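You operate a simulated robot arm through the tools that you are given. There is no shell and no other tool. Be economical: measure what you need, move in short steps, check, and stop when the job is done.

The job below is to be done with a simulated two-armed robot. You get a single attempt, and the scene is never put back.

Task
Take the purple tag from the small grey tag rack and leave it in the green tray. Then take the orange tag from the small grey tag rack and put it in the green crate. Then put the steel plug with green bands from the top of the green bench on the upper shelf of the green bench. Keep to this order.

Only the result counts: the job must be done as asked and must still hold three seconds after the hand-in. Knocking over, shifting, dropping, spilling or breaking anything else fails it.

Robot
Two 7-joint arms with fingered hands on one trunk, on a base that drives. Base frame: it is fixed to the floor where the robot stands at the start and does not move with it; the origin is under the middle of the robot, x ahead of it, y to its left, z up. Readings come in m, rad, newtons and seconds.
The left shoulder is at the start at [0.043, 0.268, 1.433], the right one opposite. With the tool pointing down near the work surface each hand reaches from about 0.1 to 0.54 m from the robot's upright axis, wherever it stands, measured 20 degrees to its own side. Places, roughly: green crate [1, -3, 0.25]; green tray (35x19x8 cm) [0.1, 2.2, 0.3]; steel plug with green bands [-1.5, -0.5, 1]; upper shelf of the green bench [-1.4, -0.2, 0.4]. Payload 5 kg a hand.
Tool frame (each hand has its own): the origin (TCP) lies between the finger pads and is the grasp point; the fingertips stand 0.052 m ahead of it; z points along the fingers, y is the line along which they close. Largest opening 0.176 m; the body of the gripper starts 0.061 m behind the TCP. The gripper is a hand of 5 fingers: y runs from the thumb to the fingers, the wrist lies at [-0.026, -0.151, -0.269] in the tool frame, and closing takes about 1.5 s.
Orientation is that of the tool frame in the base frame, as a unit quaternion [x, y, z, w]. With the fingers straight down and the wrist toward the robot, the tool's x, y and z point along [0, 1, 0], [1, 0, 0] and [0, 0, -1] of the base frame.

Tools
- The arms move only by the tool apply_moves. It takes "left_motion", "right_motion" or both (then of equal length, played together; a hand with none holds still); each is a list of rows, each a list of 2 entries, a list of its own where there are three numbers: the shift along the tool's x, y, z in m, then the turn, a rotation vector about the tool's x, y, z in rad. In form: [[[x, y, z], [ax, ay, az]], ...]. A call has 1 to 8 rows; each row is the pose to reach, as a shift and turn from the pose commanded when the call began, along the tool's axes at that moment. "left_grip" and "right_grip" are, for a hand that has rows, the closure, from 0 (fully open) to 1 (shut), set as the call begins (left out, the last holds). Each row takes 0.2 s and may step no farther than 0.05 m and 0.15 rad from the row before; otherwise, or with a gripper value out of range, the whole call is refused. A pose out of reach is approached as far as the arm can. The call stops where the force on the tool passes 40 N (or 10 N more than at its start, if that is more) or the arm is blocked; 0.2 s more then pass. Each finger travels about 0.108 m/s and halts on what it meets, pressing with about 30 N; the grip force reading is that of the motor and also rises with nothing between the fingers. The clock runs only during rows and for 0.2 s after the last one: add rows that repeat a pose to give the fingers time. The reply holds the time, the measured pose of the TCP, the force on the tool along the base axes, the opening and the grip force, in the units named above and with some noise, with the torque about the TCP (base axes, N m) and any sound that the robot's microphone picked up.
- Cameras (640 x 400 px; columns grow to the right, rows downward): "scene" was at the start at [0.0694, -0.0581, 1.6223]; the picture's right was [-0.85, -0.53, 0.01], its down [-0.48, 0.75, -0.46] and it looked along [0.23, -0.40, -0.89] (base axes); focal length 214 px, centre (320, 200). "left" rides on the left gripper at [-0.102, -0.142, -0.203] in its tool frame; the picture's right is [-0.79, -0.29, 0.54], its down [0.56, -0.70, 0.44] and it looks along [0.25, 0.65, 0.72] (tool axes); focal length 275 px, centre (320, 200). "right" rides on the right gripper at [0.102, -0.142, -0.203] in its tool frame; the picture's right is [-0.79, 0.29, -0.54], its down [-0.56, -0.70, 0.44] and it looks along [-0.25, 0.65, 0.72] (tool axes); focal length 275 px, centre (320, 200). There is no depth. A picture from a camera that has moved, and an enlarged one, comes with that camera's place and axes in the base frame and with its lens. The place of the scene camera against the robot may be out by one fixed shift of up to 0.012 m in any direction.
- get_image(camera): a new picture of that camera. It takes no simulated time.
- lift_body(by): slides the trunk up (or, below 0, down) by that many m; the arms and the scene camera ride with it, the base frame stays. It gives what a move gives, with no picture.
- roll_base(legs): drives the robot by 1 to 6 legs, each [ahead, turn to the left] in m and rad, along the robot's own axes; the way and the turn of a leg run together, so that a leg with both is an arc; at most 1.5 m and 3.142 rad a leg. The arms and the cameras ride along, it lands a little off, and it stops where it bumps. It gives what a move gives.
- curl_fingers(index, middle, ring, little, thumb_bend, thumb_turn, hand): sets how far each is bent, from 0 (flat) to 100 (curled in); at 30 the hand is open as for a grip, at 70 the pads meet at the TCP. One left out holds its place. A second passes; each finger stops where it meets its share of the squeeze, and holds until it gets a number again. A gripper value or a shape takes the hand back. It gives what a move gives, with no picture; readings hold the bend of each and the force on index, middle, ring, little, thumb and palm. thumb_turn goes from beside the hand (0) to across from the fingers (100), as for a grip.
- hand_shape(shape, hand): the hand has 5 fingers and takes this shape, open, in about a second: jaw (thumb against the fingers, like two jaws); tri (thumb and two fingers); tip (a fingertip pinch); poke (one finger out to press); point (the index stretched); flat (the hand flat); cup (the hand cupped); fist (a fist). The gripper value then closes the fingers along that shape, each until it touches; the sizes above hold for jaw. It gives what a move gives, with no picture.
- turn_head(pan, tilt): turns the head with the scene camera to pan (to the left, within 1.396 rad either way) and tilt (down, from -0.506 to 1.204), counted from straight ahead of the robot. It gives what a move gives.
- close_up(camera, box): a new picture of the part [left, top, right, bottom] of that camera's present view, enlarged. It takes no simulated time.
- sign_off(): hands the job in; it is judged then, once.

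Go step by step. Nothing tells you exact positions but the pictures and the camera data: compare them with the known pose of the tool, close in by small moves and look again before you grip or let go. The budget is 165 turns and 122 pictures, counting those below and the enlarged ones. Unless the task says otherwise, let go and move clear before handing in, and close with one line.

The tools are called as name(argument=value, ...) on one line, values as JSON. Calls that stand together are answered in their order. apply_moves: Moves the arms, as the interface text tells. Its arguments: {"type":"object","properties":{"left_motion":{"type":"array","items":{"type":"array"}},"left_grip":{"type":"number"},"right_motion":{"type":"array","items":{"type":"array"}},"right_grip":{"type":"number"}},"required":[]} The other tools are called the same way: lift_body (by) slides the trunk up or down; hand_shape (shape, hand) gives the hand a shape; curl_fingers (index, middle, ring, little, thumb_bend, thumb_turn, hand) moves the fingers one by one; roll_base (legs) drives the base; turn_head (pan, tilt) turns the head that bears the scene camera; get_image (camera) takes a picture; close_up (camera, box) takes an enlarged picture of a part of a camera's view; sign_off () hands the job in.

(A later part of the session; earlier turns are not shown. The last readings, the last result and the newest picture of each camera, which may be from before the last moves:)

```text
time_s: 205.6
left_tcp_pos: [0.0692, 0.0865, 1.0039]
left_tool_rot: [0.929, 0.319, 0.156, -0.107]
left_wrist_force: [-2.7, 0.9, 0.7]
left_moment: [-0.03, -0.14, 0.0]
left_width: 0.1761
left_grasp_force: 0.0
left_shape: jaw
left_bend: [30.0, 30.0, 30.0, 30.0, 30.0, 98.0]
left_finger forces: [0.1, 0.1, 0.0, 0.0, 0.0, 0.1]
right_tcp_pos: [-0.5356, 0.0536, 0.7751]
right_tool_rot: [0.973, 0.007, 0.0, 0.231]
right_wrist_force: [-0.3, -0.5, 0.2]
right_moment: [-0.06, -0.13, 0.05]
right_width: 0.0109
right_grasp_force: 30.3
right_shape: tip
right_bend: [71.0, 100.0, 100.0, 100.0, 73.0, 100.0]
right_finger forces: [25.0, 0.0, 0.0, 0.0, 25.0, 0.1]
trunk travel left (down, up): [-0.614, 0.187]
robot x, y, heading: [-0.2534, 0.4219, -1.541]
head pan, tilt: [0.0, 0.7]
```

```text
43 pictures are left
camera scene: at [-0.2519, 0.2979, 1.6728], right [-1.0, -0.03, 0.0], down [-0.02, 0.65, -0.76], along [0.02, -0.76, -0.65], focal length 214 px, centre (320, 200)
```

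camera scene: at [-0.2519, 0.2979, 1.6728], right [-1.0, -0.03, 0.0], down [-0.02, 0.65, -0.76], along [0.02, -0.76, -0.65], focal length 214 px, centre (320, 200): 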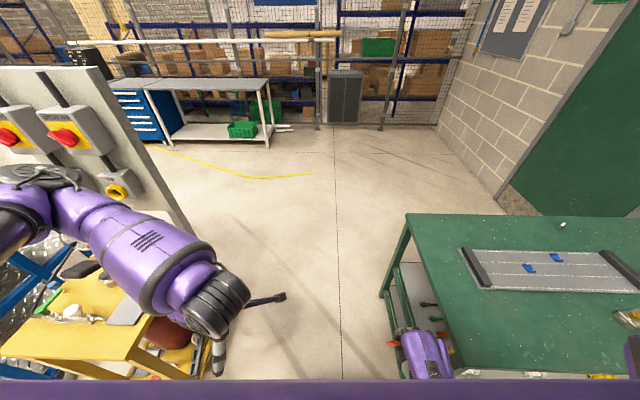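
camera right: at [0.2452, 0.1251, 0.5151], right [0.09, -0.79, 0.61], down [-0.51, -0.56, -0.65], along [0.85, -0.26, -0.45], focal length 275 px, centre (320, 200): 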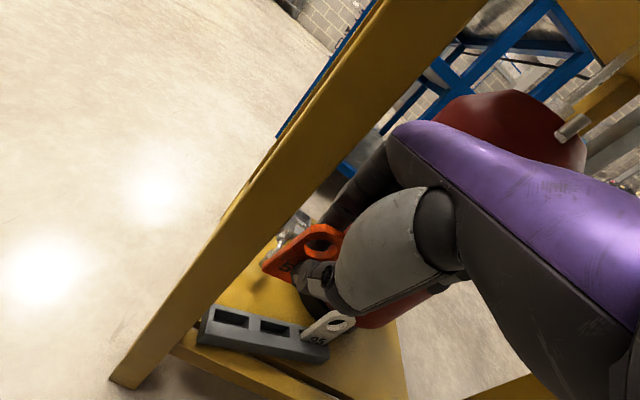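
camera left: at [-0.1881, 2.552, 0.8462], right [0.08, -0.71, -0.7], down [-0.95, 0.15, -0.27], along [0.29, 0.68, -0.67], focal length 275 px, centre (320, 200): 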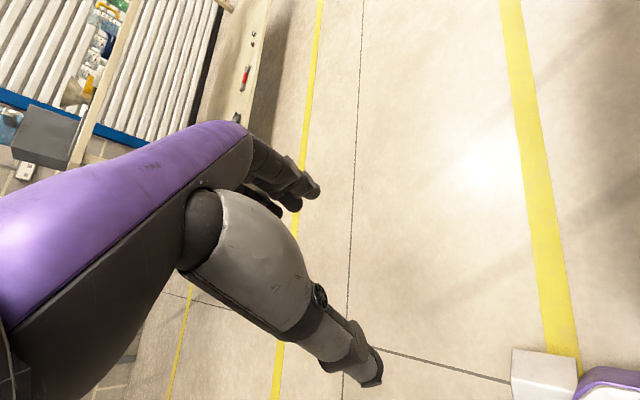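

The corridor between the yellow and green benches is visible; the right hand is close to the green bench's end. I'll draw that hand inward, angle slightly left, and drive through.

apply_moves(right_motion=[[[0.03, 0, 0], [0, 0, 0]], [[0.06, 0, 0], [0, 0, 0]], [[0.06, 0, 0], [0, 0, 0]]])

roll_base(legs=[[0, 0.08], [0.5, 0], [0.5, 0]])

get_image(camera="scene")

```text
time_s: 206.3
left_tcp_pos: [0.0696, 0.0881, 1.0051]
left_tool_rot: [0.928, 0.32, 0.157, -0.106]
left_wrist_force: [0.3, -0.1, 0.4]
left_moment: [0.0, -0.08, 0.0]
left_width: 0.176
left_grasp_force: 0.1
left_shape: jaw
left_bend: [30.0, 30.0, 30.0, 30.0, 30.0, 98.0]
left_finger forces: [0.0, 0.0, 0.0, 0.0, 0.0, 0.0]
right_tcp_pos: [-0.4753, 0.0549, 0.7728]
right_tool_rot: [0.973, 0.007, -0.001, 0.229]
right_wrist_force: [-0.4, 0.3, -1.5]
right_moment: [0.01, -0.07, 0.03]
right_width: 0.0114
right_grasp_force: 30.0
right_shape: tip
right_bend: [71.0, 100.0, 100.0, 100.0, 73.0, 100.0]
right_finger forces: [25.1, 0.0, 0.0, 0.0, 25.1, 0.1]
trunk travel left (down, up): [-0.614, 0.187]
robot x, y, heading: [-0.2506, 0.4228, -1.545]
head pan, tilt: [0.0, 0.7]
```

```text
time_s: 209.8
left_tcp_pos: [0.1172, -0.2333, 1.0016]
left_tool_rot: [0.915, 0.343, 0.169, -0.127]
left_wrist_force: [0.4, 0.7, -0.2]
left_moment: [-0.18, 0.09, 0.02]
left_width: 0.1759
left_grasp_force: 0.0
left_shape: jaw
left_bend: [30.0, 30.0, 30.0, 30.0, 30.0, 97.0]
left_finger forces: [0.1, 0.0, 0.0, 0.1, 0.0, 0.0]
right_tcp_pos: [-0.4118, -0.3195, 0.7708]
right_tool_rot: [0.973, 0.043, 0.013, 0.228]
right_wrist_force: [-3.8, -0.2, -1.6]
right_moment: [0.04, -0.39, 0.29]
right_width: 0.0109
right_grasp_force: 30.1
right_shape: tip
right_bend: [71.0, 100.0, 100.0, 100.0, 73.0, 100.0]
right_finger forces: [24.9, 0.0, 0.1, 0.2, 24.9, 0.0]
trunk travel left (down, up): [-0.614, 0.187]
robot x, y, heading: [-0.2115, 0.0736, -1.462]
head pan, tilt: [0.0, 0.7]
stopped in leg 2: the robot was blocked; the commanded pose is now the measured one
```

```text
42 pictures are left
camera scene: at [-0.2261, 0.0073, 1.677], right [-0.99, -0.11, -0.01], down [-0.06, 0.62, -0.78], along [0.09, -0.77, -0.63], focal length 214 px, centre (320, 200)
```

scene: 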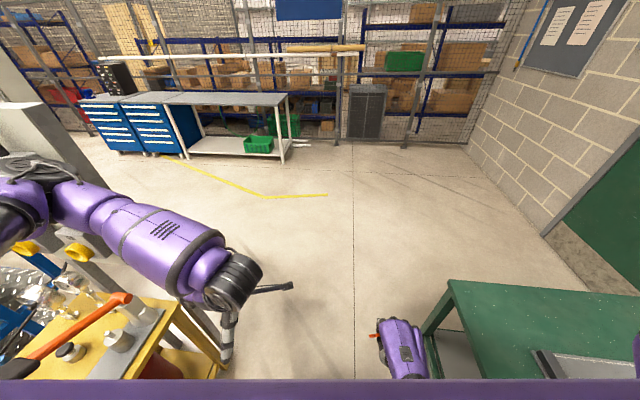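

The left elbow appears to touch the panel's edge. I'll back up, extend the left hand forward and inward to pull that elbow in, and look again.

roll_base(legs=[[-0.2, 0]])

apply_moves(left_motion=[[[-0.02, 0.03, 0.02], [0, 0, 0]], [[-0.04, 0.06, 0.04], [0, 0, 0]], [[-0.06, 0.09, 0.07], [0, 0, 0]], [[-0.08, 0.12, 0.1], [0, 0, 0]], [[-0.1, 0.15, 0.13], [0, 0, 0]], [[-0.12, 0.17, 0.16], [0, 0, 0]], [[-0.13, 0.19, 0.19], [0, 0, 0]], [[-0.13, 0.19, 0.19], [0, 0, 0]]])

turn_head(pan=0.4, tilt=0.5)

get_image(camera="scene")

```text
time_s: 211.7
left_tcp_pos: [0.1101, -0.0466, 0.9952]
left_tool_rot: [0.915, 0.344, 0.164, -0.131]
left_wrist_force: [1.9, 0.1, -0.4]
left_moment: [-0.06, 0.08, -0.02]
left_width: 0.1759
left_grasp_force: 0.1
left_shape: jaw
left_bend: [30.0, 30.0, 30.0, 30.0, 30.0, 98.0]
left_finger forces: [0.1, 0.0, 0.1, 0.0, 0.1, 0.0]
right_tcp_pos: [-0.423, -0.1267, 0.7667]
right_tool_rot: [0.974, 0.045, 0.009, 0.22]
right_wrist_force: [0.9, -0.2, 0.0]
right_moment: [0.0, 0.04, -0.03]
right_width: 0.0112
right_grasp_force: 30.3
right_shape: tip
right_bend: [71.0, 100.0, 100.0, 100.0, 73.0, 100.0]
right_finger forces: [25.1, 0.1, 0.0, 0.0, 25.1, 0.0]
trunk travel left (down, up): [-0.614, 0.187]
robot x, y, heading: [-0.2358, 0.2709, -1.458]
head pan, tilt: [0.0, 0.7]
```

```text
time_s: 213.5
left_tcp_pos: [0.1837, -0.1876, 0.753]
left_tool_rot: [0.916, 0.346, 0.162, -0.125]
left_wrist_force: [-0.7, 0.2, 0.0]
left_moment: [-0.05, -0.12, -0.04]
left_width: 0.176
left_grasp_force: 0.1
left_shape: jaw
left_bend: [30.0, 30.0, 30.0, 30.0, 30.0, 98.0]
left_finger forces: [0.1, 0.0, 0.0, 0.0, 0.0, 0.0]
right_tcp_pos: [-0.4251, -0.1151, 0.7727]
right_tool_rot: [0.973, 0.046, 0.01, 0.227]
right_wrist_force: [-0.5, -0.3, 0.1]
right_moment: [0.01, -0.05, 0.07]
right_width: 0.0111
right_grasp_force: 30.1
right_shape: tip
right_bend: [71.0, 100.0, 100.0, 100.0, 73.0, 100.0]
right_finger forces: [25.1, 0.0, 0.0, 0.1, 25.2, 0.0]
trunk travel left (down, up): [-0.614, 0.187]
robot x, y, heading: [-0.2342, 0.2682, -1.456]
head pan, tilt: [0.0, 0.7]
```

```text
time_s: 214.4
left_tcp_pos: [0.1836, -0.187, 0.7537]
left_tool_rot: [0.915, 0.346, 0.162, -0.125]
left_wrist_force: [-0.8, 0.6, 0.1]
left_moment: [0.01, -0.02, -0.04]
left_width: 0.176
left_grasp_force: 0.1
left_shape: jaw
left_bend: [30.0, 30.0, 30.0, 30.0, 30.0, 98.0]
left_finger forces: [0.0, 0.1, 0.0, 0.0, 0.1, 0.0]
right_tcp_pos: [-0.4249, -0.116, 0.7723]
right_tool_rot: [0.973, 0.046, 0.008, 0.227]
right_wrist_force: [-0.2, 0.4, -0.4]
right_moment: [0.03, -0.02, -0.01]
right_width: 0.0111
right_grasp_force: 30.2
right_shape: tip
right_bend: [71.0, 100.0, 100.0, 100.0, 73.0, 100.0]
right_finger forces: [25.1, 0.0, 0.1, 0.1, 25.2, 0.0]
trunk travel left (down, up): [-0.614, 0.187]
robot x, y, heading: [-0.2349, 0.2662, -1.46]
head pan, tilt: [0.4, 0.499]
```

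```text
41 pictures are left
camera scene: at [-0.1877, 0.1502, 1.6905], right [-0.87, -0.49, -0.01], down [-0.24, 0.43, -0.87], along [0.43, -0.76, -0.49], focal length 214 px, centre (320, 200)
```

scene: 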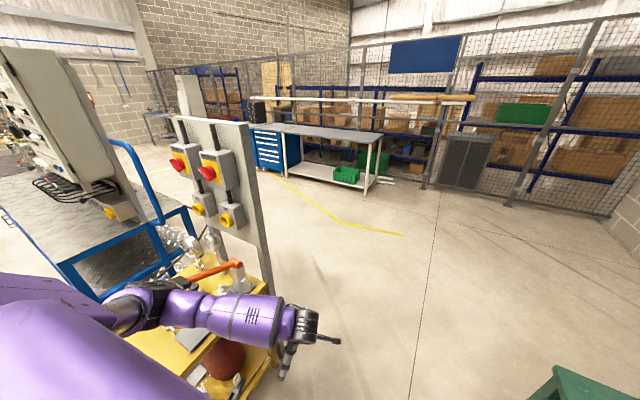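

The left arm is now lower and closer in. I'll straighten my heading and drive through in shorter legs.

roll_base(legs=[[0, -0.12], [0.35, 0]])

roll_base(legs=[[0.35, 0], [0.35, 0]])

get_image(camera="scene")

```text
time_s: 215.3
left_tcp_pos: [0.165, -0.1846, 0.7657]
left_tool_rot: [0.924, 0.329, 0.164, -0.108]
left_wrist_force: [1.4, -0.3, 0.7]
left_moment: [-0.11, 0.21, 0.02]
left_width: 0.1759
left_grasp_force: 0.0
left_shape: jaw
left_bend: [30.0, 30.0, 30.0, 30.0, 30.0, 98.0]
left_finger forces: [0.1, 0.1, 0.0, 0.0, 0.0, 0.1]
right_tcp_pos: [-0.4443, -0.0851, 0.7822]
right_tool_rot: [0.971, 0.022, 0.005, 0.24]
right_wrist_force: [1.4, 0.3, 0.2]
right_moment: [0.01, 0.1, -0.05]
right_width: 0.0116
right_grasp_force: 30.1
right_shape: tip
right_bend: [71.0, 100.0, 100.0, 100.0, 73.0, 100.0]
right_finger forces: [25.2, 0.0, 0.0, 0.0, 25.3, 0.0]
trunk travel left (down, up): [-0.614, 0.187]
robot x, y, heading: [-0.2366, 0.2642, -1.502]
head pan, tilt: [0.4, 0.499]
stopped in leg 1: the robot was blocked; the commanded pose is now the measured one
```

```text
time_s: 216.1
left_tcp_pos: [0.1653, -0.1707, 0.7776]
left_tool_rot: [0.925, 0.33, 0.161, -0.096]
left_wrist_force: [2.6, 1.2, 0.6]
left_moment: [-0.26, 0.21, 0.0]
left_width: 0.1759
left_grasp_force: 0.1
left_shape: jaw
left_bend: [30.0, 30.0, 30.0, 30.0, 30.0, 98.0]
left_finger forces: [0.0, 0.0, 0.0, 0.0, 0.0, 0.0]
right_tcp_pos: [-0.4456, -0.0726, 0.7914]
right_tool_rot: [0.967, 0.023, 0.005, 0.253]
right_wrist_force: [-0.3, 1.6, 1.3]
right_moment: [-0.04, 0.11, -0.05]
right_width: 0.011
right_grasp_force: 30.3
right_shape: tip
right_bend: [71.0, 100.0, 100.0, 100.0, 73.0, 100.0]
right_finger forces: [25.3, 0.1, 0.0, 0.0, 25.4, 0.0]
trunk travel left (down, up): [-0.614, 0.187]
robot x, y, heading: [-0.2348, 0.2635, -1.503]
head pan, tilt: [0.4, 0.499]
stopped in leg 1: the robot was blocked; the commanded pose is now the measured one
```

```text
40 pictures are left
camera scene: at [-0.1917, 0.1458, 1.6907], right [-0.89, -0.45, 0.0], down [-0.22, 0.44, -0.87], along [0.39, -0.78, -0.49], focal length 214 px, centre (320, 200)
```

scene: 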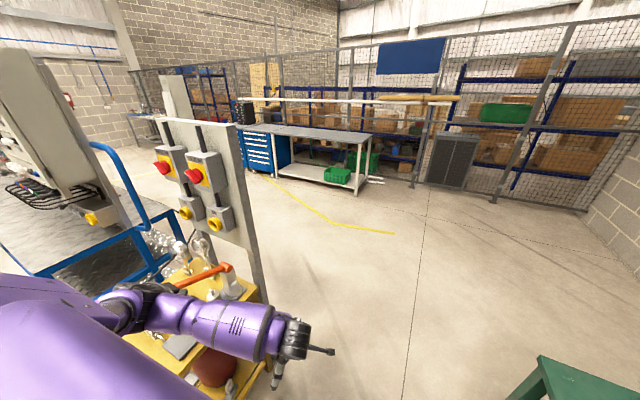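

Still blocked; I'll look at the right arm side to see what's touching.

turn_head(pan=-0.75, tilt=0.8)

get_image(camera="scene")

get_image(camera="right")

```text
time_s: 217.5
left_tcp_pos: [0.1654, -0.1733, 0.777]
left_tool_rot: [0.925, 0.33, 0.161, -0.098]
left_wrist_force: [-0.2, 0.5, 0.1]
left_moment: [-0.01, -0.02, -0.05]
left_width: 0.176
left_grasp_force: 0.0
left_shape: jaw
left_bend: [30.0, 30.0, 30.0, 30.0, 30.0, 98.0]
left_finger forces: [0.0, 0.0, 0.1, 0.0, 0.0, 0.0]
right_tcp_pos: [-0.4443, -0.0733, 0.7912]
right_tool_rot: [0.967, 0.023, 0.006, 0.252]
right_wrist_force: [-0.6, -0.1, -0.6]
right_moment: [0.01, 0.0, -0.01]
right_width: 0.0115
right_grasp_force: 29.7
right_shape: tip
right_bend: [71.0, 100.0, 100.0, 100.0, 73.0, 100.0]
right_finger forces: [25.2, 0.1, 0.1, 0.0, 25.3, 0.0]
trunk travel left (down, up): [-0.614, 0.187]
robot x, y, heading: [-0.2352, 0.2598, -1.502]
head pan, tilt: [-0.75, 0.799]
```

```text
39 pictures are left
camera scene: at [-0.2844, 0.1607, 1.6649], right [-0.78, 0.63, 0.01], down [0.45, 0.57, -0.69], along [-0.44, -0.53, -0.72], focal length 214 px, centre (320, 200)
```

scene: 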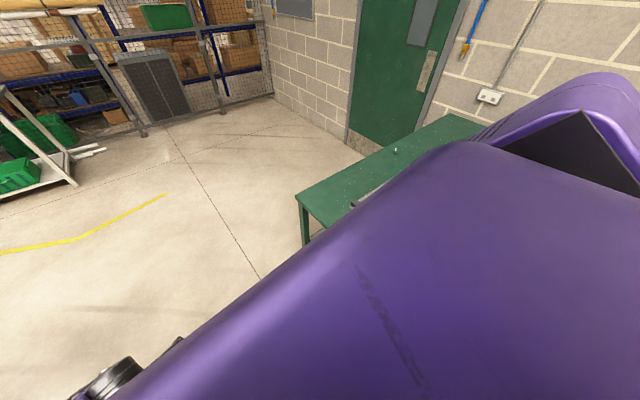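

```text
38 pictures are left
camera right: at [-0.3526, 0.1519, 0.8978], right [-0.79, -0.02, 0.61], down [-0.58, 0.37, -0.73], along [-0.21, -0.93, -0.31], focal length 275 px, centre (320, 200)
```

right: 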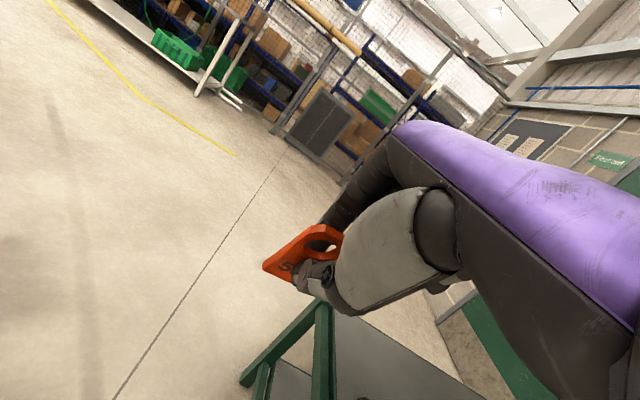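

I can't see a direct contact, but the folded right arm likely has its elbow flared toward the green bench. I'll back up, extend the right hand forward and down, and retry more to the left of the corridor.

roll_base(legs=[[-0.15, 0]])

apply_moves(right_motion=[[[0.01, 0.0, 0.04], [0, 0, 0]], [[0.02, 0.0, 0.08], [0, 0, 0]], [[0.03, 0.01, 0.12], [0, 0, 0]], [[0.04, 0.02, 0.16], [0, 0, 0]], [[0.04, 0.04, 0.19], [0, 0, 0]], [[0.04, 0.04, 0.19], [0, 0, 0]]])

roll_base(legs=[[0, 0.25], [0.3, 0]])

```text
time_s: 219.1
left_tcp_pos: [0.1542, -0.02, 0.7771]
left_tool_rot: [0.925, 0.33, 0.161, -0.097]
left_wrist_force: [-0.4, 0.9, -0.1]
left_moment: [-0.16, -0.01, -0.02]
left_width: 0.1761
left_grasp_force: 0.1
left_shape: jaw
left_bend: [30.0, 30.0, 30.0, 30.0, 30.0, 98.0]
left_finger forces: [0.0, 0.0, 0.0, 0.0, 0.0, 0.0]
right_tcp_pos: [-0.4567, 0.0778, 0.7907]
right_tool_rot: [0.967, 0.023, 0.005, 0.253]
right_wrist_force: [-0.3, 1.2, -0.1]
right_moment: [-0.07, -0.02, -0.07]
right_width: 0.0111
right_grasp_force: 30.0
right_shape: tip
right_bend: [71.0, 100.0, 100.0, 100.0, 73.0, 100.0]
right_finger forces: [25.2, 0.0, 0.1, 0.1, 25.3, 0.0]
trunk travel left (down, up): [-0.614, 0.187]
robot x, y, heading: [-0.2469, 0.4131, -1.501]
head pan, tilt: [-0.75, 0.799]
```

```text
time_s: 220.5
left_tcp_pos: [0.1536, -0.0104, 0.7836]
left_tool_rot: [0.926, 0.331, 0.159, -0.092]
left_wrist_force: [0.1, 1.0, -0.1]
left_moment: [-0.1, 0.05, 0.03]
left_width: 0.1761
left_grasp_force: 0.1
left_shape: jaw
left_bend: [30.0, 30.0, 30.0, 30.0, 30.0, 98.0]
left_finger forces: [0.0, 0.0, 0.0, 0.0, 0.1, 0.0]
right_tcp_pos: [-0.4113, -0.042, 0.6519]
right_tool_rot: [0.966, 0.022, 0.006, 0.259]
right_wrist_force: [-0.2, 0.1, 0.9]
right_moment: [0.0, 0.04, -0.03]
right_width: 0.0112
right_grasp_force: 30.2
right_shape: tip
right_bend: [71.0, 100.0, 100.0, 100.0, 73.0, 100.0]
right_finger forces: [25.4, 0.0, 0.0, 0.0, 25.4, 0.0]
trunk travel left (down, up): [-0.614, 0.187]
robot x, y, heading: [-0.2417, 0.4146, -1.502]
head pan, tilt: [-0.75, 0.799]
```

```text
time_s: 223.4
left_tcp_pos: [0.2837, -0.0163, 0.7905]
left_tool_rot: [0.879, 0.444, 0.139, -0.106]
left_wrist_force: [-10.9, 5.2, 6.6]
left_moment: [-0.04, -0.84, 0.47]
left_width: 0.1759
left_grasp_force: 0.1
left_shape: jaw
left_bend: [30.0, 30.0, 33.0, 30.0, 30.0, 98.0]
left_finger forces: [0.1, 0.0, 8.9, 5.3, 0.0, 0.1]
right_tcp_pos: [-0.2486, -0.1948, 0.6594]
right_tool_rot: [0.953, 0.146, 0.04, 0.264]
right_wrist_force: [0.4, 0.6, 0.5]
right_moment: [0.01, 0.02, -0.03]
right_width: 0.0111
right_grasp_force: 29.6
right_shape: tip
right_bend: [71.0, 100.0, 100.0, 100.0, 73.0, 100.0]
right_finger forces: [25.4, 0.0, 0.0, 0.0, 25.4, 0.0]
trunk travel left (down, up): [-0.614, 0.187]
robot x, y, heading: [-0.1946, 0.2728, -1.245]
head pan, tilt: [-0.75, 0.799]
stopped in leg 2: the force on the tool passed its limit at 46 N (the readings are from after the stop); the commanded pose is now the measured one
```

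The left fingers touched the yellow bench's edge. I'll pull the left hand in toward my centreline.

roll_base(legs=[[-0.06, 0]])

apply_moves(left_motion=[[[-0.045, 0, 0], [0, 0, 0]], [[-0.09, 0, 0], [0, 0, 0]], [[-0.135, 0, 0], [0, 0, 0]], [[-0.18, 0, 0], [0, 0, 0]], [[-0.22, 0, 0], [0, 0, 0]], [[-0.24, 0, 0], [0, 0, 0]], [[-0.24, 0, 0], [0, 0, 0]]])

roll_base(legs=[[0, -0.15], [0.3, 0]])

```text
time_s: 224.1
left_tcp_pos: [0.2781, -0.0045, 0.7973]
left_tool_rot: [0.879, 0.446, 0.138, -0.099]
left_wrist_force: [0.6, -0.9, 0.1]
left_moment: [0.16, 0.24, -0.03]
left_width: 0.1762
left_grasp_force: 0.0
left_shape: jaw
left_bend: [30.0, 30.0, 30.0, 30.0, 30.0, 98.0]
left_finger forces: [0.0, 0.0, 1.0, 0.0, 0.0, 0.0]
right_tcp_pos: [-0.2495, -0.1845, 0.6669]
right_tool_rot: [0.95, 0.146, 0.041, 0.271]
right_wrist_force: [1.7, -1.8, 0.4]
right_moment: [0.19, 0.15, -0.04]
right_width: 0.0112
right_grasp_force: 29.8
right_shape: tip
right_bend: [71.0, 100.0, 100.0, 100.0, 73.0, 100.0]
right_finger forces: [25.4, 0.1, 0.0, 0.0, 25.4, 0.0]
trunk travel left (down, up): [-0.614, 0.187]
robot x, y, heading: [-0.1961, 0.277, -1.247]
head pan, tilt: [-0.75, 0.799]
stopped in leg 1: the force on the tool passed its limit at 47 N (the readings are from after the stop); the commanded pose is now the measured one
```

```text
time_s: 225.7
left_tcp_pos: [0.1416, -0.1828, 0.7195]
left_tool_rot: [0.879, 0.446, 0.138, -0.1]
left_wrist_force: [0.0, -0.6, -0.1]
left_moment: [0.04, 0.02, 0.01]
left_width: 0.176
left_grasp_force: 0.0
left_shape: jaw
left_bend: [30.0, 30.0, 30.0, 30.0, 30.0, 98.0]
left_finger forces: [0.0, 0.0, 0.0, 0.0, 0.0, 0.0]
right_tcp_pos: [-0.2508, -0.1841, 0.6669]
right_tool_rot: [0.95, 0.147, 0.041, 0.271]
right_wrist_force: [0.9, 0.0, -0.4]
right_moment: [0.03, 0.01, -0.03]
right_width: 0.0111
right_grasp_force: 29.7
right_shape: tip
right_bend: [71.0, 100.0, 100.0, 100.0, 73.0, 100.0]
right_finger forces: [25.3, 0.0, 0.0, 0.1, 25.5, 0.0]
trunk travel left (down, up): [-0.614, 0.187]
robot x, y, heading: [-0.2042, 0.2776, -1.243]
head pan, tilt: [-0.75, 0.799]
```

```text
time_s: 229.2
left_tcp_pos: [0.1287, -0.5273, 0.7192]
left_tool_rot: [0.907, 0.384, 0.145, -0.089]
left_wrist_force: [0.0, 0.0, 0.2]
left_moment: [0.04, 0.02, 0.02]
left_width: 0.1759
left_grasp_force: 0.0
left_shape: jaw
left_bend: [30.0, 30.0, 30.0, 30.0, 30.0, 98.0]
left_finger forces: [0.0, 0.2, 0.0, 0.0, 0.0, 0.0]
right_tcp_pos: [-0.2582, -0.4754, 0.6669]
right_tool_rot: [0.958, 0.08, 0.022, 0.274]
right_wrist_force: [-0.1, -0.7, 0.2]
right_moment: [0.04, 0.01, 0.02]
right_width: 0.0112
right_grasp_force: 30.4
right_shape: tip
right_bend: [71.0, 100.0, 100.0, 100.0, 73.0, 100.0]
right_finger forces: [25.3, 0.1, 0.0, 0.0, 25.4, 0.1]
trunk travel left (down, up): [-0.614, 0.187]
robot x, y, heading: [-0.1408, -0.0251, -1.377]
head pan, tilt: [-0.75, 0.799]
```

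The way is free now. I'll continue straight on past the panel.

roll_base(legs=[[0, -0.18], [0.4, 0], [0.4, 0]])

turn_head(pan=0.3, tilt=0.6)

get_image(camera="scene")

```text
time_s: 236.3
left_tcp_pos: [0.0644, -1.3846, 0.7266]
left_tool_rot: [0.936, 0.31, 0.15, -0.07]
left_wrist_force: [-0.7, -0.6, -0.7]
left_moment: [0.1, -0.04, -0.01]
left_width: 0.176
left_grasp_force: 0.1
left_shape: jaw
left_bend: [30.0, 30.0, 30.0, 30.0, 30.0, 98.0]
left_finger forces: [0.0, 0.1, 0.1, 0.0, 0.1, 0.0]
right_tcp_pos: [-0.3088, -1.2705, 0.6723]
right_tool_rot: [0.96, 0.001, 0.0, 0.281]
right_wrist_force: [0.2, -0.6, -1.2]
right_moment: [0.01, -0.02, -0.02]
right_width: 0.0109
right_grasp_force: 30.2
right_shape: tip
right_bend: [71.0, 100.0, 100.0, 100.0, 73.0, 100.0]
right_finger forces: [25.3, 0.0, 0.0, 0.0, 25.4, 0.0]
trunk travel left (down, up): [-0.614, 0.187]
robot x, y, heading: [-0.1215, -0.8529, -1.54]
head pan, tilt: [-0.75, 0.799]
```

```text
time_s: 237.6
left_tcp_pos: [0.0647, -1.3741, 0.7327]
left_tool_rot: [0.937, 0.311, 0.147, -0.065]
left_wrist_force: [0.4, 0.5, -0.3]
left_moment: [0.02, -0.02, 0.02]
left_width: 0.1762
left_grasp_force: 0.0
left_shape: jaw
left_bend: [30.0, 30.0, 30.0, 30.0, 30.0, 98.0]
left_finger forces: [0.0, 0.1, 0.0, 0.0, 0.0, 0.1]
right_tcp_pos: [-0.3097, -1.261, 0.6777]
right_tool_rot: [0.958, 0.001, 0.001, 0.287]
right_wrist_force: [0.7, 0.0, -0.7]
right_moment: [0.05, 0.0, 0.02]
right_width: 0.0111
right_grasp_force: 29.8
right_shape: tip
right_bend: [71.0, 100.0, 100.0, 100.0, 73.0, 100.0]
right_finger forces: [25.3, 0.0, 0.0, 0.0, 25.4, 0.1]
trunk travel left (down, up): [-0.614, 0.187]
robot x, y, heading: [-0.1247, -0.8514, -1.542]
head pan, tilt: [0.3, 0.6]
```

```text
37 pictures are left
camera scene: at [-0.0939, -0.977, 1.6813], right [-0.95, -0.32, 0.0], down [-0.18, 0.55, -0.82], along [0.26, -0.77, -0.58], focal length 214 px, centre (320, 200)
```

scene: 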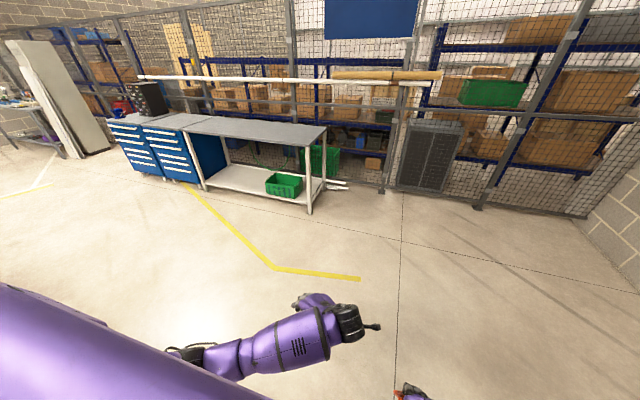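

The green crate sits on the grey table's lower shelf at about (1.05, -2.97). I'll drive to stand in front of it, offset so the right hand lines up.

roll_base(legs=[[0, 0.37], [0, 0.36], [1.0, 0], [0.98, 0], [0, -0.38], [0, -0.38]])

turn_head(pan=0, tilt=0.8)

get_image(camera="scene")

```text
time_s: 257.4
left_tcp_pos: [1.4249, -2.8073, 0.7446]
left_tool_rot: [0.933, 0.325, 0.146, -0.055]
left_wrist_force: [0.2, 1.7, 2.3]
left_moment: [-0.23, 0.13, -0.04]
left_width: 0.1761
left_grasp_force: 0.0
left_shape: jaw
left_bend: [30.0, 30.0, 30.0, 30.0, 30.0, 98.0]
left_finger forces: [0.1, 0.1, 0.0, 0.1, 0.0, 0.0]
right_tcp_pos: [1.0445, -2.7081, 0.689]
right_tool_rot: [0.954, 0.013, 0.004, 0.3]
right_wrist_force: [0.2, 2.4, 0.1]
right_moment: [-0.18, 0.0, -0.05]
right_width: 0.011
right_grasp_force: 29.9
right_shape: tip
right_bend: [71.0, 100.0, 100.0, 100.0, 73.0, 100.0]
right_finger forces: [25.1, 0.1, 0.1, 0.0, 25.2, 0.0]
trunk travel left (down, up): [-0.614, 0.187]
robot x, y, heading: [1.2255, -2.317, -1.519]
head pan, tilt: [0.3, 0.6]
stopped in leg 6: the robot was blocked; the commanded pose is now the measured one
```

```text
time_s: 258.2
left_tcp_pos: [1.4256, -2.8088, 0.7444]
left_tool_rot: [0.933, 0.324, 0.146, -0.057]
left_wrist_force: [0.0, 0.6, 0.2]
left_moment: [-0.09, 0.0, -0.02]
left_width: 0.176
left_grasp_force: 0.1
left_shape: jaw
left_bend: [30.0, 30.0, 30.0, 30.0, 30.0, 98.0]
left_finger forces: [0.0, 0.1, 0.0, 0.1, 0.0, 0.1]
right_tcp_pos: [1.0473, -2.7118, 0.6886]
right_tool_rot: [0.954, 0.013, 0.004, 0.299]
right_wrist_force: [0.1, 0.3, 1.2]
right_moment: [-0.02, 0.01, 0.0]
right_width: 0.0112
right_grasp_force: 30.1
right_shape: tip
right_bend: [71.0, 100.0, 100.0, 100.0, 73.0, 100.0]
right_finger forces: [25.1, 0.0, 0.0, 0.1, 24.9, 0.0]
trunk travel left (down, up): [-0.614, 0.187]
robot x, y, heading: [1.2275, -2.3143, -1.52]
head pan, tilt: [0.0, 0.799]
```

```text
36 pictures are left
camera scene: at [1.2311, -2.4356, 1.6646], right [-1.0, -0.05, 0.0], down [-0.04, 0.72, -0.69], along [0.04, -0.69, -0.73], focal length 214 px, centre (320, 200)
```

scene: 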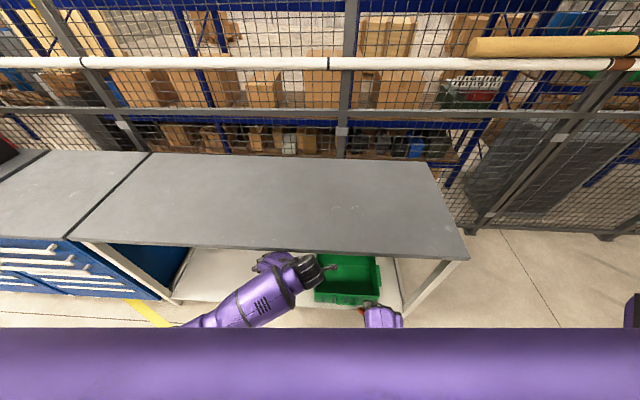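

The crate's opening spans about x 0.89–1.28, y -2.89 to -3.18, just at the table's front edge. I'll pull the left hand back from the table first, then edge forward and lower the trunk.

apply_moves(left_motion=[[[0.02, -0.04, 0], [0, 0, 0]], [[0.04, -0.08, 0], [0, 0, 0]], [[0.06, -0.12, 0], [0, 0, 0]], [[0.07, -0.15, 0], [0, 0, 0]], [[0.07, -0.15, 0], [0, 0, 0]]])

lift_body(by=-0.2)

roll_base(legs=[[0.1, 0]])

get_image(camera="right")

```text
time_s: 259.4
left_tcp_pos: [1.3848, -2.652, 0.7649]
left_tool_rot: [0.932, 0.325, 0.147, -0.058]
left_wrist_force: [-0.1, -1.2, -0.5]
left_moment: [-0.04, 0.0, 0.0]
left_width: 0.1761
left_grasp_force: 0.0
left_shape: jaw
left_bend: [30.0, 30.0, 30.0, 30.0, 30.0, 98.0]
left_finger forces: [0.0, 0.0, 0.0, 0.1, 0.0, 0.0]
right_tcp_pos: [1.0474, -2.7108, 0.6883]
right_tool_rot: [0.954, 0.012, 0.003, 0.299]
right_wrist_force: [0.3, 0.5, 0.8]
right_moment: [0.0, 0.0, -0.03]
right_width: 0.0111
right_grasp_force: 29.7
right_shape: tip
right_bend: [71.0, 100.0, 100.0, 100.0, 73.0, 100.0]
right_finger forces: [25.0, 0.1, 0.0, 0.1, 25.1, 0.0]
trunk travel left (down, up): [-0.614, 0.187]
robot x, y, heading: [1.2246, -2.3168, -1.517]
head pan, tilt: [0.0, 0.799]
```

```text
time_s: 261.6
left_tcp_pos: [1.4015, -2.654, 0.5672]
left_tool_rot: [0.93, 0.331, 0.152, -0.053]
left_wrist_force: [0.4, -0.7, -0.6]
left_moment: [0.0, 0.04, 0.01]
left_width: 0.176
left_grasp_force: 0.1
left_shape: jaw
left_bend: [30.0, 30.0, 30.0, 30.0, 30.0, 98.0]
left_finger forces: [0.1, 0.0, 0.0, 0.0, 0.1, 0.0]
right_tcp_pos: [1.0462, -2.7127, 0.4895]
right_tool_rot: [0.954, 0.014, 0.005, 0.3]
right_wrist_force: [0.4, -0.7, 0.3]
right_moment: [0.03, 0.03, 0.02]
right_width: 0.0111
right_grasp_force: 29.5
right_shape: tip
right_bend: [71.0, 100.0, 100.0, 100.0, 73.0, 100.0]
right_finger forces: [25.0, 0.0, 0.0, 0.0, 25.1, 0.0]
trunk travel left (down, up): [-0.414, 0.387]
robot x, y, heading: [1.2256, -2.316, -1.521]
head pan, tilt: [0.0, 0.799]
```

```text
time_s: 262.9
left_tcp_pos: [1.3967, -2.746, 0.5767]
left_tool_rot: [0.932, 0.331, 0.141, -0.049]
left_wrist_force: [-1.2, 5.9, 3.7]
left_moment: [-0.71, -0.03, -0.17]
left_width: 0.1758
left_grasp_force: 0.1
left_shape: jaw
left_bend: [30.0, 30.0, 30.0, 30.0, 30.0, 98.0]
left_finger forces: [0.0, 0.0, 0.0, 0.0, 0.0, 0.1]
right_tcp_pos: [1.0531, -2.8055, 0.4956]
right_tool_rot: [0.951, 0.015, 0.005, 0.308]
right_wrist_force: [-0.6, 2.9, 1.9]
right_moment: [-0.01, 0.06, -0.08]
right_width: 0.0113
right_grasp_force: 30.1
right_shape: tip
right_bend: [71.0, 100.0, 100.0, 100.0, 73.0, 100.0]
right_finger forces: [25.0, 0.1, 0.0, 0.0, 25.1, 0.1]
trunk travel left (down, up): [-0.414, 0.387]
robot x, y, heading: [1.233, -2.4167, -1.515]
head pan, tilt: [0.0, 0.799]
```

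```text
35 pictures are left
camera right: at [1.1487, -2.5697, 0.5767], right [-0.79, 0.06, 0.61], down [-0.57, 0.29, -0.77], along [-0.22, -0.95, -0.2], focal length 275 px, centre (320, 200)
```

right: 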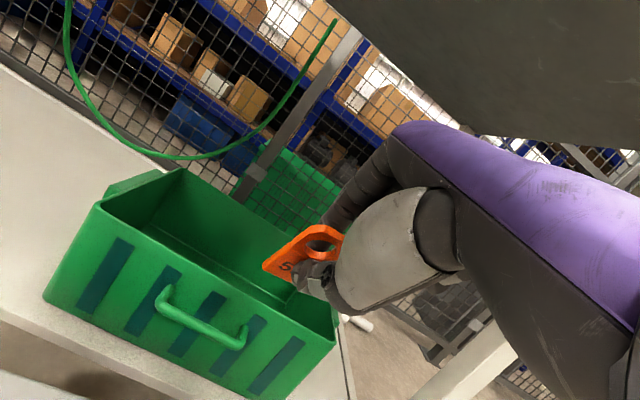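

The crate is clearly open in front with its rim at z≈0.36. I'll carry the tag forward over the rim to about (1.10, -3.0).

apply_moves(right_motion=[[[0.01, 0.03, 0.02], [0, 0, 0]], [[0.02, 0.06, 0.045], [0, 0, 0]], [[0.03, 0.085, 0.075], [0, 0, 0]], [[0.04, 0.11, 0.1], [0, 0, 0]], [[0.047, 0.131, 0.126], [0, 0, 0]], [[0.047, 0.131, 0.126], [0, 0, 0]]])

get_image(camera="right")

```text
time_s: 264.3
left_tcp_pos: [1.4012, -2.7636, 0.5708]
left_tool_rot: [0.93, 0.334, 0.145, -0.054]
left_wrist_force: [0.8, -0.6, -1.2]
left_moment: [0.13, -0.05, 0.03]
left_width: 0.1758
left_grasp_force: 0.2
left_shape: jaw
left_bend: [30.0, 30.0, 30.0, 30.0, 30.0, 98.0]
left_finger forces: [0.1, 0.1, 0.0, 0.0, 0.0, 0.1]
right_tcp_pos: [1.0956, -2.9799, 0.4473]
right_tool_rot: [0.956, 0.024, -0.004, 0.292]
right_wrist_force: [-0.4, -0.7, -0.4]
right_moment: [0.03, -0.05, 0.04]
right_width: 0.0111
right_grasp_force: 30.2
right_shape: tip
right_bend: [71.0, 100.0, 100.0, 100.0, 73.0, 100.0]
right_finger forces: [25.0, 0.1, 0.0, 0.0, 25.1, 0.1]
trunk travel left (down, up): [-0.414, 0.387]
robot x, y, heading: [1.2358, -2.4193, -1.518]
head pan, tilt: [0.0, 0.799]
```

```text
34 pictures are left
camera right: at [1.1894, -2.7466, 0.5345], right [-0.78, 0.03, 0.63], down [-0.59, 0.31, -0.75], along [-0.22, -0.95, -0.23], focal length 275 px, centre (320, 200)
```

right: 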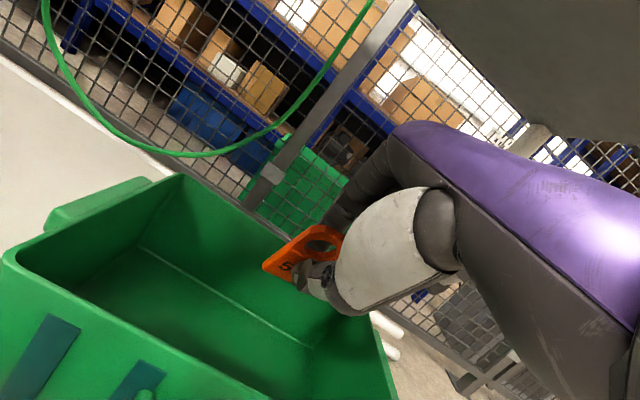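

The tag is inside the crate's outline. I'll go slightly deeper and lower, then release.

apply_moves(right_motion=[[[0, 0.01, 0.03], [0, 0, 0]], [[0, 0.017, 0.061], [0, 0, 0]], [[0, 0.017, 0.061], [0, 0, 0]]])

apply_moves(right_motion=[[[0, 0, 0], [0, 0, 0]], [[0, 0, 0], [0, 0, 0]], [[0, 0, 0], [0, 0, 0]], [[0, 0, 0], [0, 0, 0]]], right_grip=0.5)

get_image(camera="right")

```text
time_s: 265.3
left_tcp_pos: [1.4084, -2.7605, 0.5763]
left_tool_rot: [0.929, 0.339, 0.142, -0.043]
left_wrist_force: [-0.3, 1.4, 1.6]
left_moment: [-0.2, 0.07, -0.01]
left_width: 0.1759
left_grasp_force: 0.0
left_shape: jaw
left_bend: [30.0, 30.0, 30.0, 30.0, 30.0, 98.0]
left_finger forces: [0.1, 0.0, 0.1, 0.0, 0.0, 0.0]
right_tcp_pos: [1.0836, -3.024, 0.4111]
right_tool_rot: [0.954, 0.03, -0.013, 0.299]
right_wrist_force: [1.2, 1.8, -1.0]
right_moment: [-0.15, 0.13, -0.2]
right_width: 0.0113
right_grasp_force: 29.9
right_shape: tip
right_bend: [71.0, 100.0, 100.0, 100.0, 73.0, 100.0]
right_finger forces: [25.0, 0.0, 0.0, 0.0, 25.1, 0.0]
trunk travel left (down, up): [-0.414, 0.387]
robot x, y, heading: [1.2301, -2.4174, -1.517]
head pan, tilt: [0.0, 0.799]
stopped in row 3 (right hand): the arm was blocked; the commanded pose is now the measured one
```

```text
time_s: 266.3
left_tcp_pos: [1.4091, -2.7589, 0.5755]
left_tool_rot: [0.929, 0.339, 0.143, -0.045]
left_wrist_force: [0.4, -0.4, 1.5]
left_moment: [-0.01, -0.02, 0.0]
left_width: 0.1759
left_grasp_force: 0.0
left_shape: jaw
left_bend: [30.0, 30.0, 30.0, 30.0, 30.0, 98.0]
left_finger forces: [0.0, 0.0, 0.0, 0.0, 0.0, 0.0]
right_tcp_pos: [1.0832, -3.0232, 0.4106]
right_tool_rot: [0.954, 0.029, -0.012, 0.299]
right_wrist_force: [0.2, 0.1, 0.4]
right_moment: [-0.01, 0.0, 0.02]
right_width: 0.0877
right_grasp_force: 0.1
right_shape: tip
right_bend: [73.0, 98.0, 99.0, 99.0, 71.0, 100.0]
right_finger forces: [0.0, 0.0, 0.0, 0.0, 0.0, 0.0]
trunk travel left (down, up): [-0.414, 0.387]
robot x, y, heading: [1.2335, -2.4181, -1.515]
head pan, tilt: [0.0, 0.799]
```

```text
33 pictures are left
camera right: at [1.1782, -2.7877, 0.4922], right [-0.77, 0.03, 0.64], down [-0.6, 0.3, -0.74], along [-0.21, -0.95, -0.21], focal length 275 px, centre (320, 200)
```

right: 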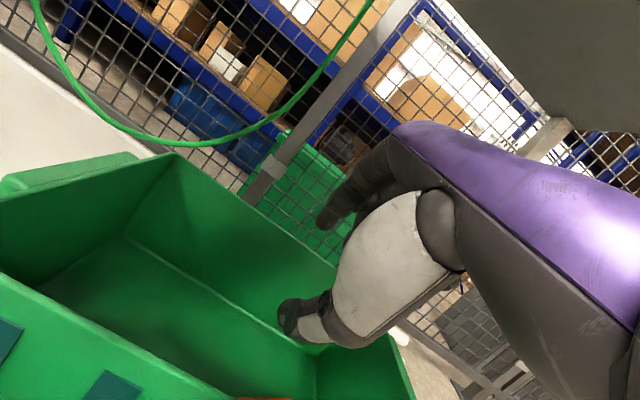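

The tag dropped into the crate (an orange edge shows at the bottom). I'll raise the hand and back out, then verify.

lift_body(by=0.08)

roll_base(legs=[[-0.25, 0]])

lift_body(by=0.3)

get_image(camera="right")

close_up(camera="scene", box=[240, 180, 480, 330])

```text
time_s: 266.9
left_tcp_pos: [1.4415, -2.7684, 0.6033]
left_tool_rot: [0.921, 0.357, 0.153, -0.028]
left_wrist_force: [1.2, -0.6, 2.1]
left_moment: [-0.05, 0.12, -0.06]
left_width: 0.1757
left_grasp_force: 0.1
left_shape: jaw
left_bend: [30.0, 30.0, 30.0, 30.0, 30.0, 98.0]
left_finger forces: [0.1, 0.0, 0.1, 0.0, 0.0, 0.0]
right_tcp_pos: [1.0815, -3.0201, 0.4421]
right_tool_rot: [0.952, 0.029, -0.012, 0.305]
right_wrist_force: [1.4, 3.5, -4.4]
right_moment: [-0.6, 0.01, -0.16]
right_width: 0.0877
right_grasp_force: 0.0
right_shape: tip
right_bend: [73.0, 98.0, 99.0, 99.0, 71.0, 100.0]
right_finger forces: [0.1, 0.1, 0.1, 0.1, 0.0, 0.0]
trunk travel left (down, up): [-0.436, 0.365]
robot x, y, heading: [1.2319, -2.4166, -1.514]
head pan, tilt: [0.0, 0.799]
stopped: the force on the tool passed its limit at 101 N (the readings are from after the stop); the commanded pose is now the measured one
```

```text
time_s: 269.1
left_tcp_pos: [1.4286, -2.5213, 0.6014]
left_tool_rot: [0.92, 0.357, 0.157, -0.031]
left_wrist_force: [0.2, -0.2, 0.2]
left_moment: [0.04, 0.0, 0.01]
left_width: 0.1763
left_grasp_force: 0.0
left_shape: jaw
left_bend: [30.0, 30.0, 30.0, 30.0, 30.0, 98.0]
left_finger forces: [0.0, 0.0, 0.0, 0.0, 0.1, 0.0]
right_tcp_pos: [1.0664, -2.7774, 0.4432]
right_tool_rot: [0.952, 0.028, -0.012, 0.306]
right_wrist_force: [0.0, 0.2, -0.4]
right_moment: [-0.02, 0.01, 0.0]
right_width: 0.0879
right_grasp_force: 0.1
right_shape: tip
right_bend: [73.0, 98.0, 99.0, 99.0, 71.0, 100.0]
right_finger forces: [0.1, 0.0, 0.0, 0.0, 0.0, 0.1]
trunk travel left (down, up): [-0.436, 0.365]
robot x, y, heading: [1.2206, -2.1723, -1.515]
head pan, tilt: [0.0, 0.799]
```

```text
time_s: 272.1
left_tcp_pos: [1.4493, -2.5508, 0.924]
left_tool_rot: [0.92, 0.355, 0.162, 0.016]
left_wrist_force: [0.0, 0.7, 0.0]
left_moment: [-0.03, 0.02, -0.03]
left_width: 0.1757
left_grasp_force: 0.0
left_shape: jaw
left_bend: [30.0, 30.0, 30.0, 30.0, 30.0, 98.0]
left_finger forces: [0.1, 0.0, 0.0, 0.1, 0.0, 0.0]
right_tcp_pos: [1.0674, -2.772, 0.7507]
right_tool_rot: [0.95, 0.028, -0.013, 0.312]
right_wrist_force: [0.0, -0.9, -0.6]
right_moment: [0.0, 0.01, -0.04]
right_width: 0.0879
right_grasp_force: 0.1
right_shape: tip
right_bend: [73.0, 98.0, 99.0, 99.0, 71.0, 100.0]
right_finger forces: [0.1, 0.0, 0.0, 0.0, 0.0, 0.0]
trunk travel left (down, up): [-0.736, 0.065]
robot x, y, heading: [1.2245, -2.1764, -1.515]
head pan, tilt: [0.0, 0.799]
```

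```text
32 pictures are left
camera right: at [1.1624, -2.534, 0.8249], right [-0.77, 0.05, 0.64], down [-0.6, 0.28, -0.75], along [-0.22, -0.96, -0.18], focal length 275 px, centre (320, 200)
```

right: 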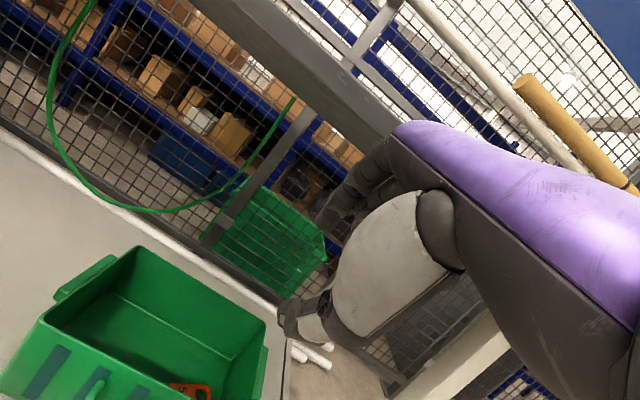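

```text
2.67 times, centred on (360, 255) of scene
camera zoom: at [1.2234, -2.2923, 1.7867], right [-1.0, -0.05, 0.0], down [-0.04, 0.73, -0.69], along [0.04, -0.69, -0.73], focal length 572 px, centre (213, 53)
```

zoom: 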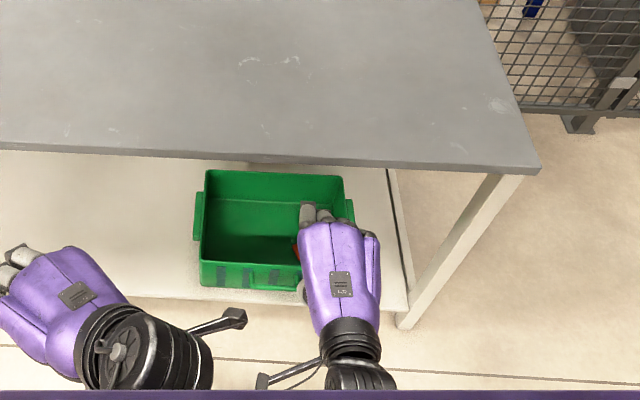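

The orange tag is inside the crate. Next is the plug on the green bench; I'll back off and drive to the bench's south side to look at it.

roll_base(legs=[[-0.3, 0], [0, -0.97], [0, -0.97]])

turn_head(pan=0, tilt=0.5)

get_image(camera="scene")

```text
time_s: 282.3
left_tcp_pos: [0.7627, -1.9465, 0.925]
left_tool_rot: [0.809, -0.564, 0.078, 0.144]
left_wrist_force: [-0.2, -0.4, -0.6]
left_moment: [-0.03, -0.04, -0.02]
left_width: 0.1758
left_grasp_force: 0.0
left_shape: jaw
left_bend: [30.0, 30.0, 30.0, 30.0, 30.0, 98.0]
left_finger forces: [0.0, 0.1, 0.0, 0.1, 0.0, 0.0]
right_tcp_pos: [0.7052, -1.5077, 0.7506]
right_tool_rot: [-0.553, 0.772, 0.266, -0.164]
right_wrist_force: [0.4, -0.3, -0.5]
right_moment: [-0.02, 0.01, -0.02]
right_width: 0.0881
right_grasp_force: 0.0
right_shape: tip
right_bend: [73.0, 98.0, 99.0, 99.0, 71.0, 100.0]
right_finger forces: [0.1, 0.0, 0.0, 0.0, 0.1, 0.0]
trunk travel left (down, up): [-0.736, 0.065]
robot x, y, heading: [1.2018, -1.8798, 2.807]
head pan, tilt: [0.0, 0.799]
```

```text
time_s: 283.1
left_tcp_pos: [0.7595, -1.956, 0.9367]
left_tool_rot: [0.815, -0.557, 0.063, 0.15]
left_wrist_force: [0.0, 0.9, 0.7]
left_moment: [0.02, 0.02, 0.01]
left_width: 0.1759
left_grasp_force: 0.1
left_shape: jaw
left_bend: [30.0, 30.0, 30.0, 30.0, 30.0, 98.0]
left_finger forces: [0.0, 0.0, 0.0, 0.1, 0.0, 0.1]
right_tcp_pos: [0.7145, -1.512, 0.7581]
right_tool_rot: [-0.551, 0.771, 0.272, -0.168]
right_wrist_force: [0.6, 0.5, 0.2]
right_moment: [0.0, 0.01, -0.04]
right_width: 0.088
right_grasp_force: 0.1
right_shape: tip
right_bend: [73.0, 98.0, 99.0, 99.0, 71.0, 100.0]
right_finger forces: [0.0, 0.1, 0.1, 0.0, 0.0, 0.0]
trunk travel left (down, up): [-0.736, 0.065]
robot x, y, heading: [1.1988, -1.8802, 2.808]
head pan, tilt: [0.0, 0.499]
```

```text
30 pictures are left
camera scene: at [1.0801, -1.8414, 1.8126], right [0.33, 0.95, 0.0], down [0.46, -0.16, -0.87], along [-0.82, 0.28, -0.49], focal length 214 px, centre (320, 200)
```

scene: 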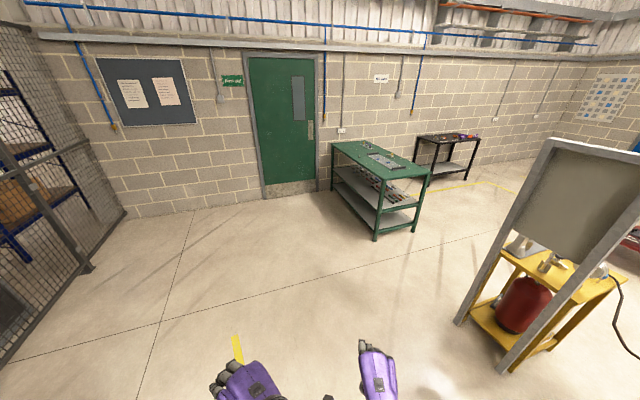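

I can see the green bench's south side with its open shelves. Let me zoom in to find the plug and free shelf space.

close_up(camera="scene", box=[320, 130, 440, 250])

```text
3.33 times, centred on (380, 190) of scene
camera zoom: at [1.0801, -1.8414, 1.8126], right [0.33, 0.95, 0.0], down [0.46, -0.16, -0.87], along [-0.82, 0.28, -0.49], focal length 715 px, centre (120, 233)
```

zoom: 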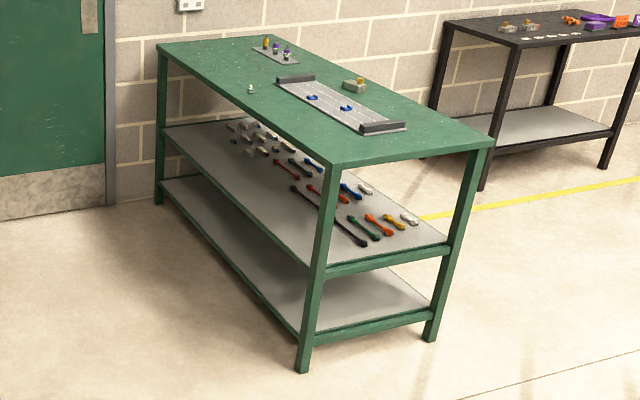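

The bench top spans x -0.7…-2.18, y -0.54…0.1, z≈0.88; a small steel item stands near its south edge at about (-1.4, -0.45). I'll drive along the south side and face it.

roll_base(legs=[[0, 0.09], [1.4, 0], [1.42, 0], [0, -0.66], [0, -0.66]])

turn_head(pan=0, tilt=0.8)

get_image(camera="scene")

```text
time_s: 307.9
left_tcp_pos: [-1.7345, -0.7641, 0.9348]
left_tool_rot: [-0.324, 0.931, 0.038, -0.163]
left_wrist_force: [0.2, -1.0, 0.0]
left_moment: [0.0, 0.02, 0.0]
left_width: 0.1759
left_grasp_force: 0.1
left_shape: jaw
left_bend: [30.0, 30.0, 30.0, 30.0, 30.0, 98.0]
left_finger forces: [0.0, 0.0, 0.0, 0.0, 0.0, 0.0]
right_tcp_pos: [-1.3123, -0.5872, 0.7577]
right_tool_rot: [0.018, 0.948, 0.317, 0.028]
right_wrist_force: [-0.1, 0.1, -0.1]
right_moment: [-0.01, 0.02, -0.01]
right_width: 0.0879
right_grasp_force: 0.0
right_shape: tip
right_bend: [73.0, 98.0, 99.0, 99.0, 71.0, 100.0]
right_finger forces: [0.0, 0.0, 0.1, 0.0, 0.0, 0.1]
trunk travel left (down, up): [-0.736, 0.065]
robot x, y, heading: [-1.5305, -1.1601, 1.528]
head pan, tilt: [0.0, 0.499]
```

```text
time_s: 308.7
left_tcp_pos: [-1.7439, -0.7655, 0.9451]
left_tool_rot: [-0.331, 0.929, 0.051, -0.16]
left_wrist_force: [-0.5, 0.0, 0.2]
left_moment: [-0.03, 0.0, 0.02]
left_width: 0.176
left_grasp_force: 0.0
left_shape: jaw
left_bend: [30.0, 30.0, 30.0, 30.0, 30.0, 98.0]
left_finger forces: [0.1, 0.0, 0.1, 0.1, 0.0, 0.0]
right_tcp_pos: [-1.3152, -0.5985, 0.7652]
right_tool_rot: [0.017, 0.946, 0.324, 0.028]
right_wrist_force: [0.2, 0.0, 0.0]
right_moment: [0.02, 0.01, 0.0]
right_width: 0.0877
right_grasp_force: 0.1
right_shape: tip
right_bend: [73.0, 98.0, 99.0, 99.0, 71.0, 100.0]
right_finger forces: [0.0, 0.0, 0.0, 0.1, 0.0, 0.0]
trunk travel left (down, up): [-0.736, 0.065]
robot x, y, heading: [-1.5299, -1.159, 1.529]
head pan, tilt: [0.0, 0.799]
```

```text
28 pictures are left
camera scene: at [-1.5261, -1.0493, 1.7869], right [1.0, -0.04, 0.0], down [-0.03, -0.73, -0.69], along [0.03, 0.69, -0.73], focal length 214 px, centre (320, 200)
```

scene: 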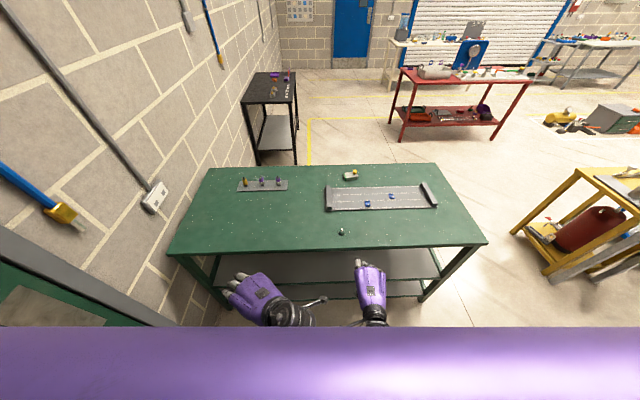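

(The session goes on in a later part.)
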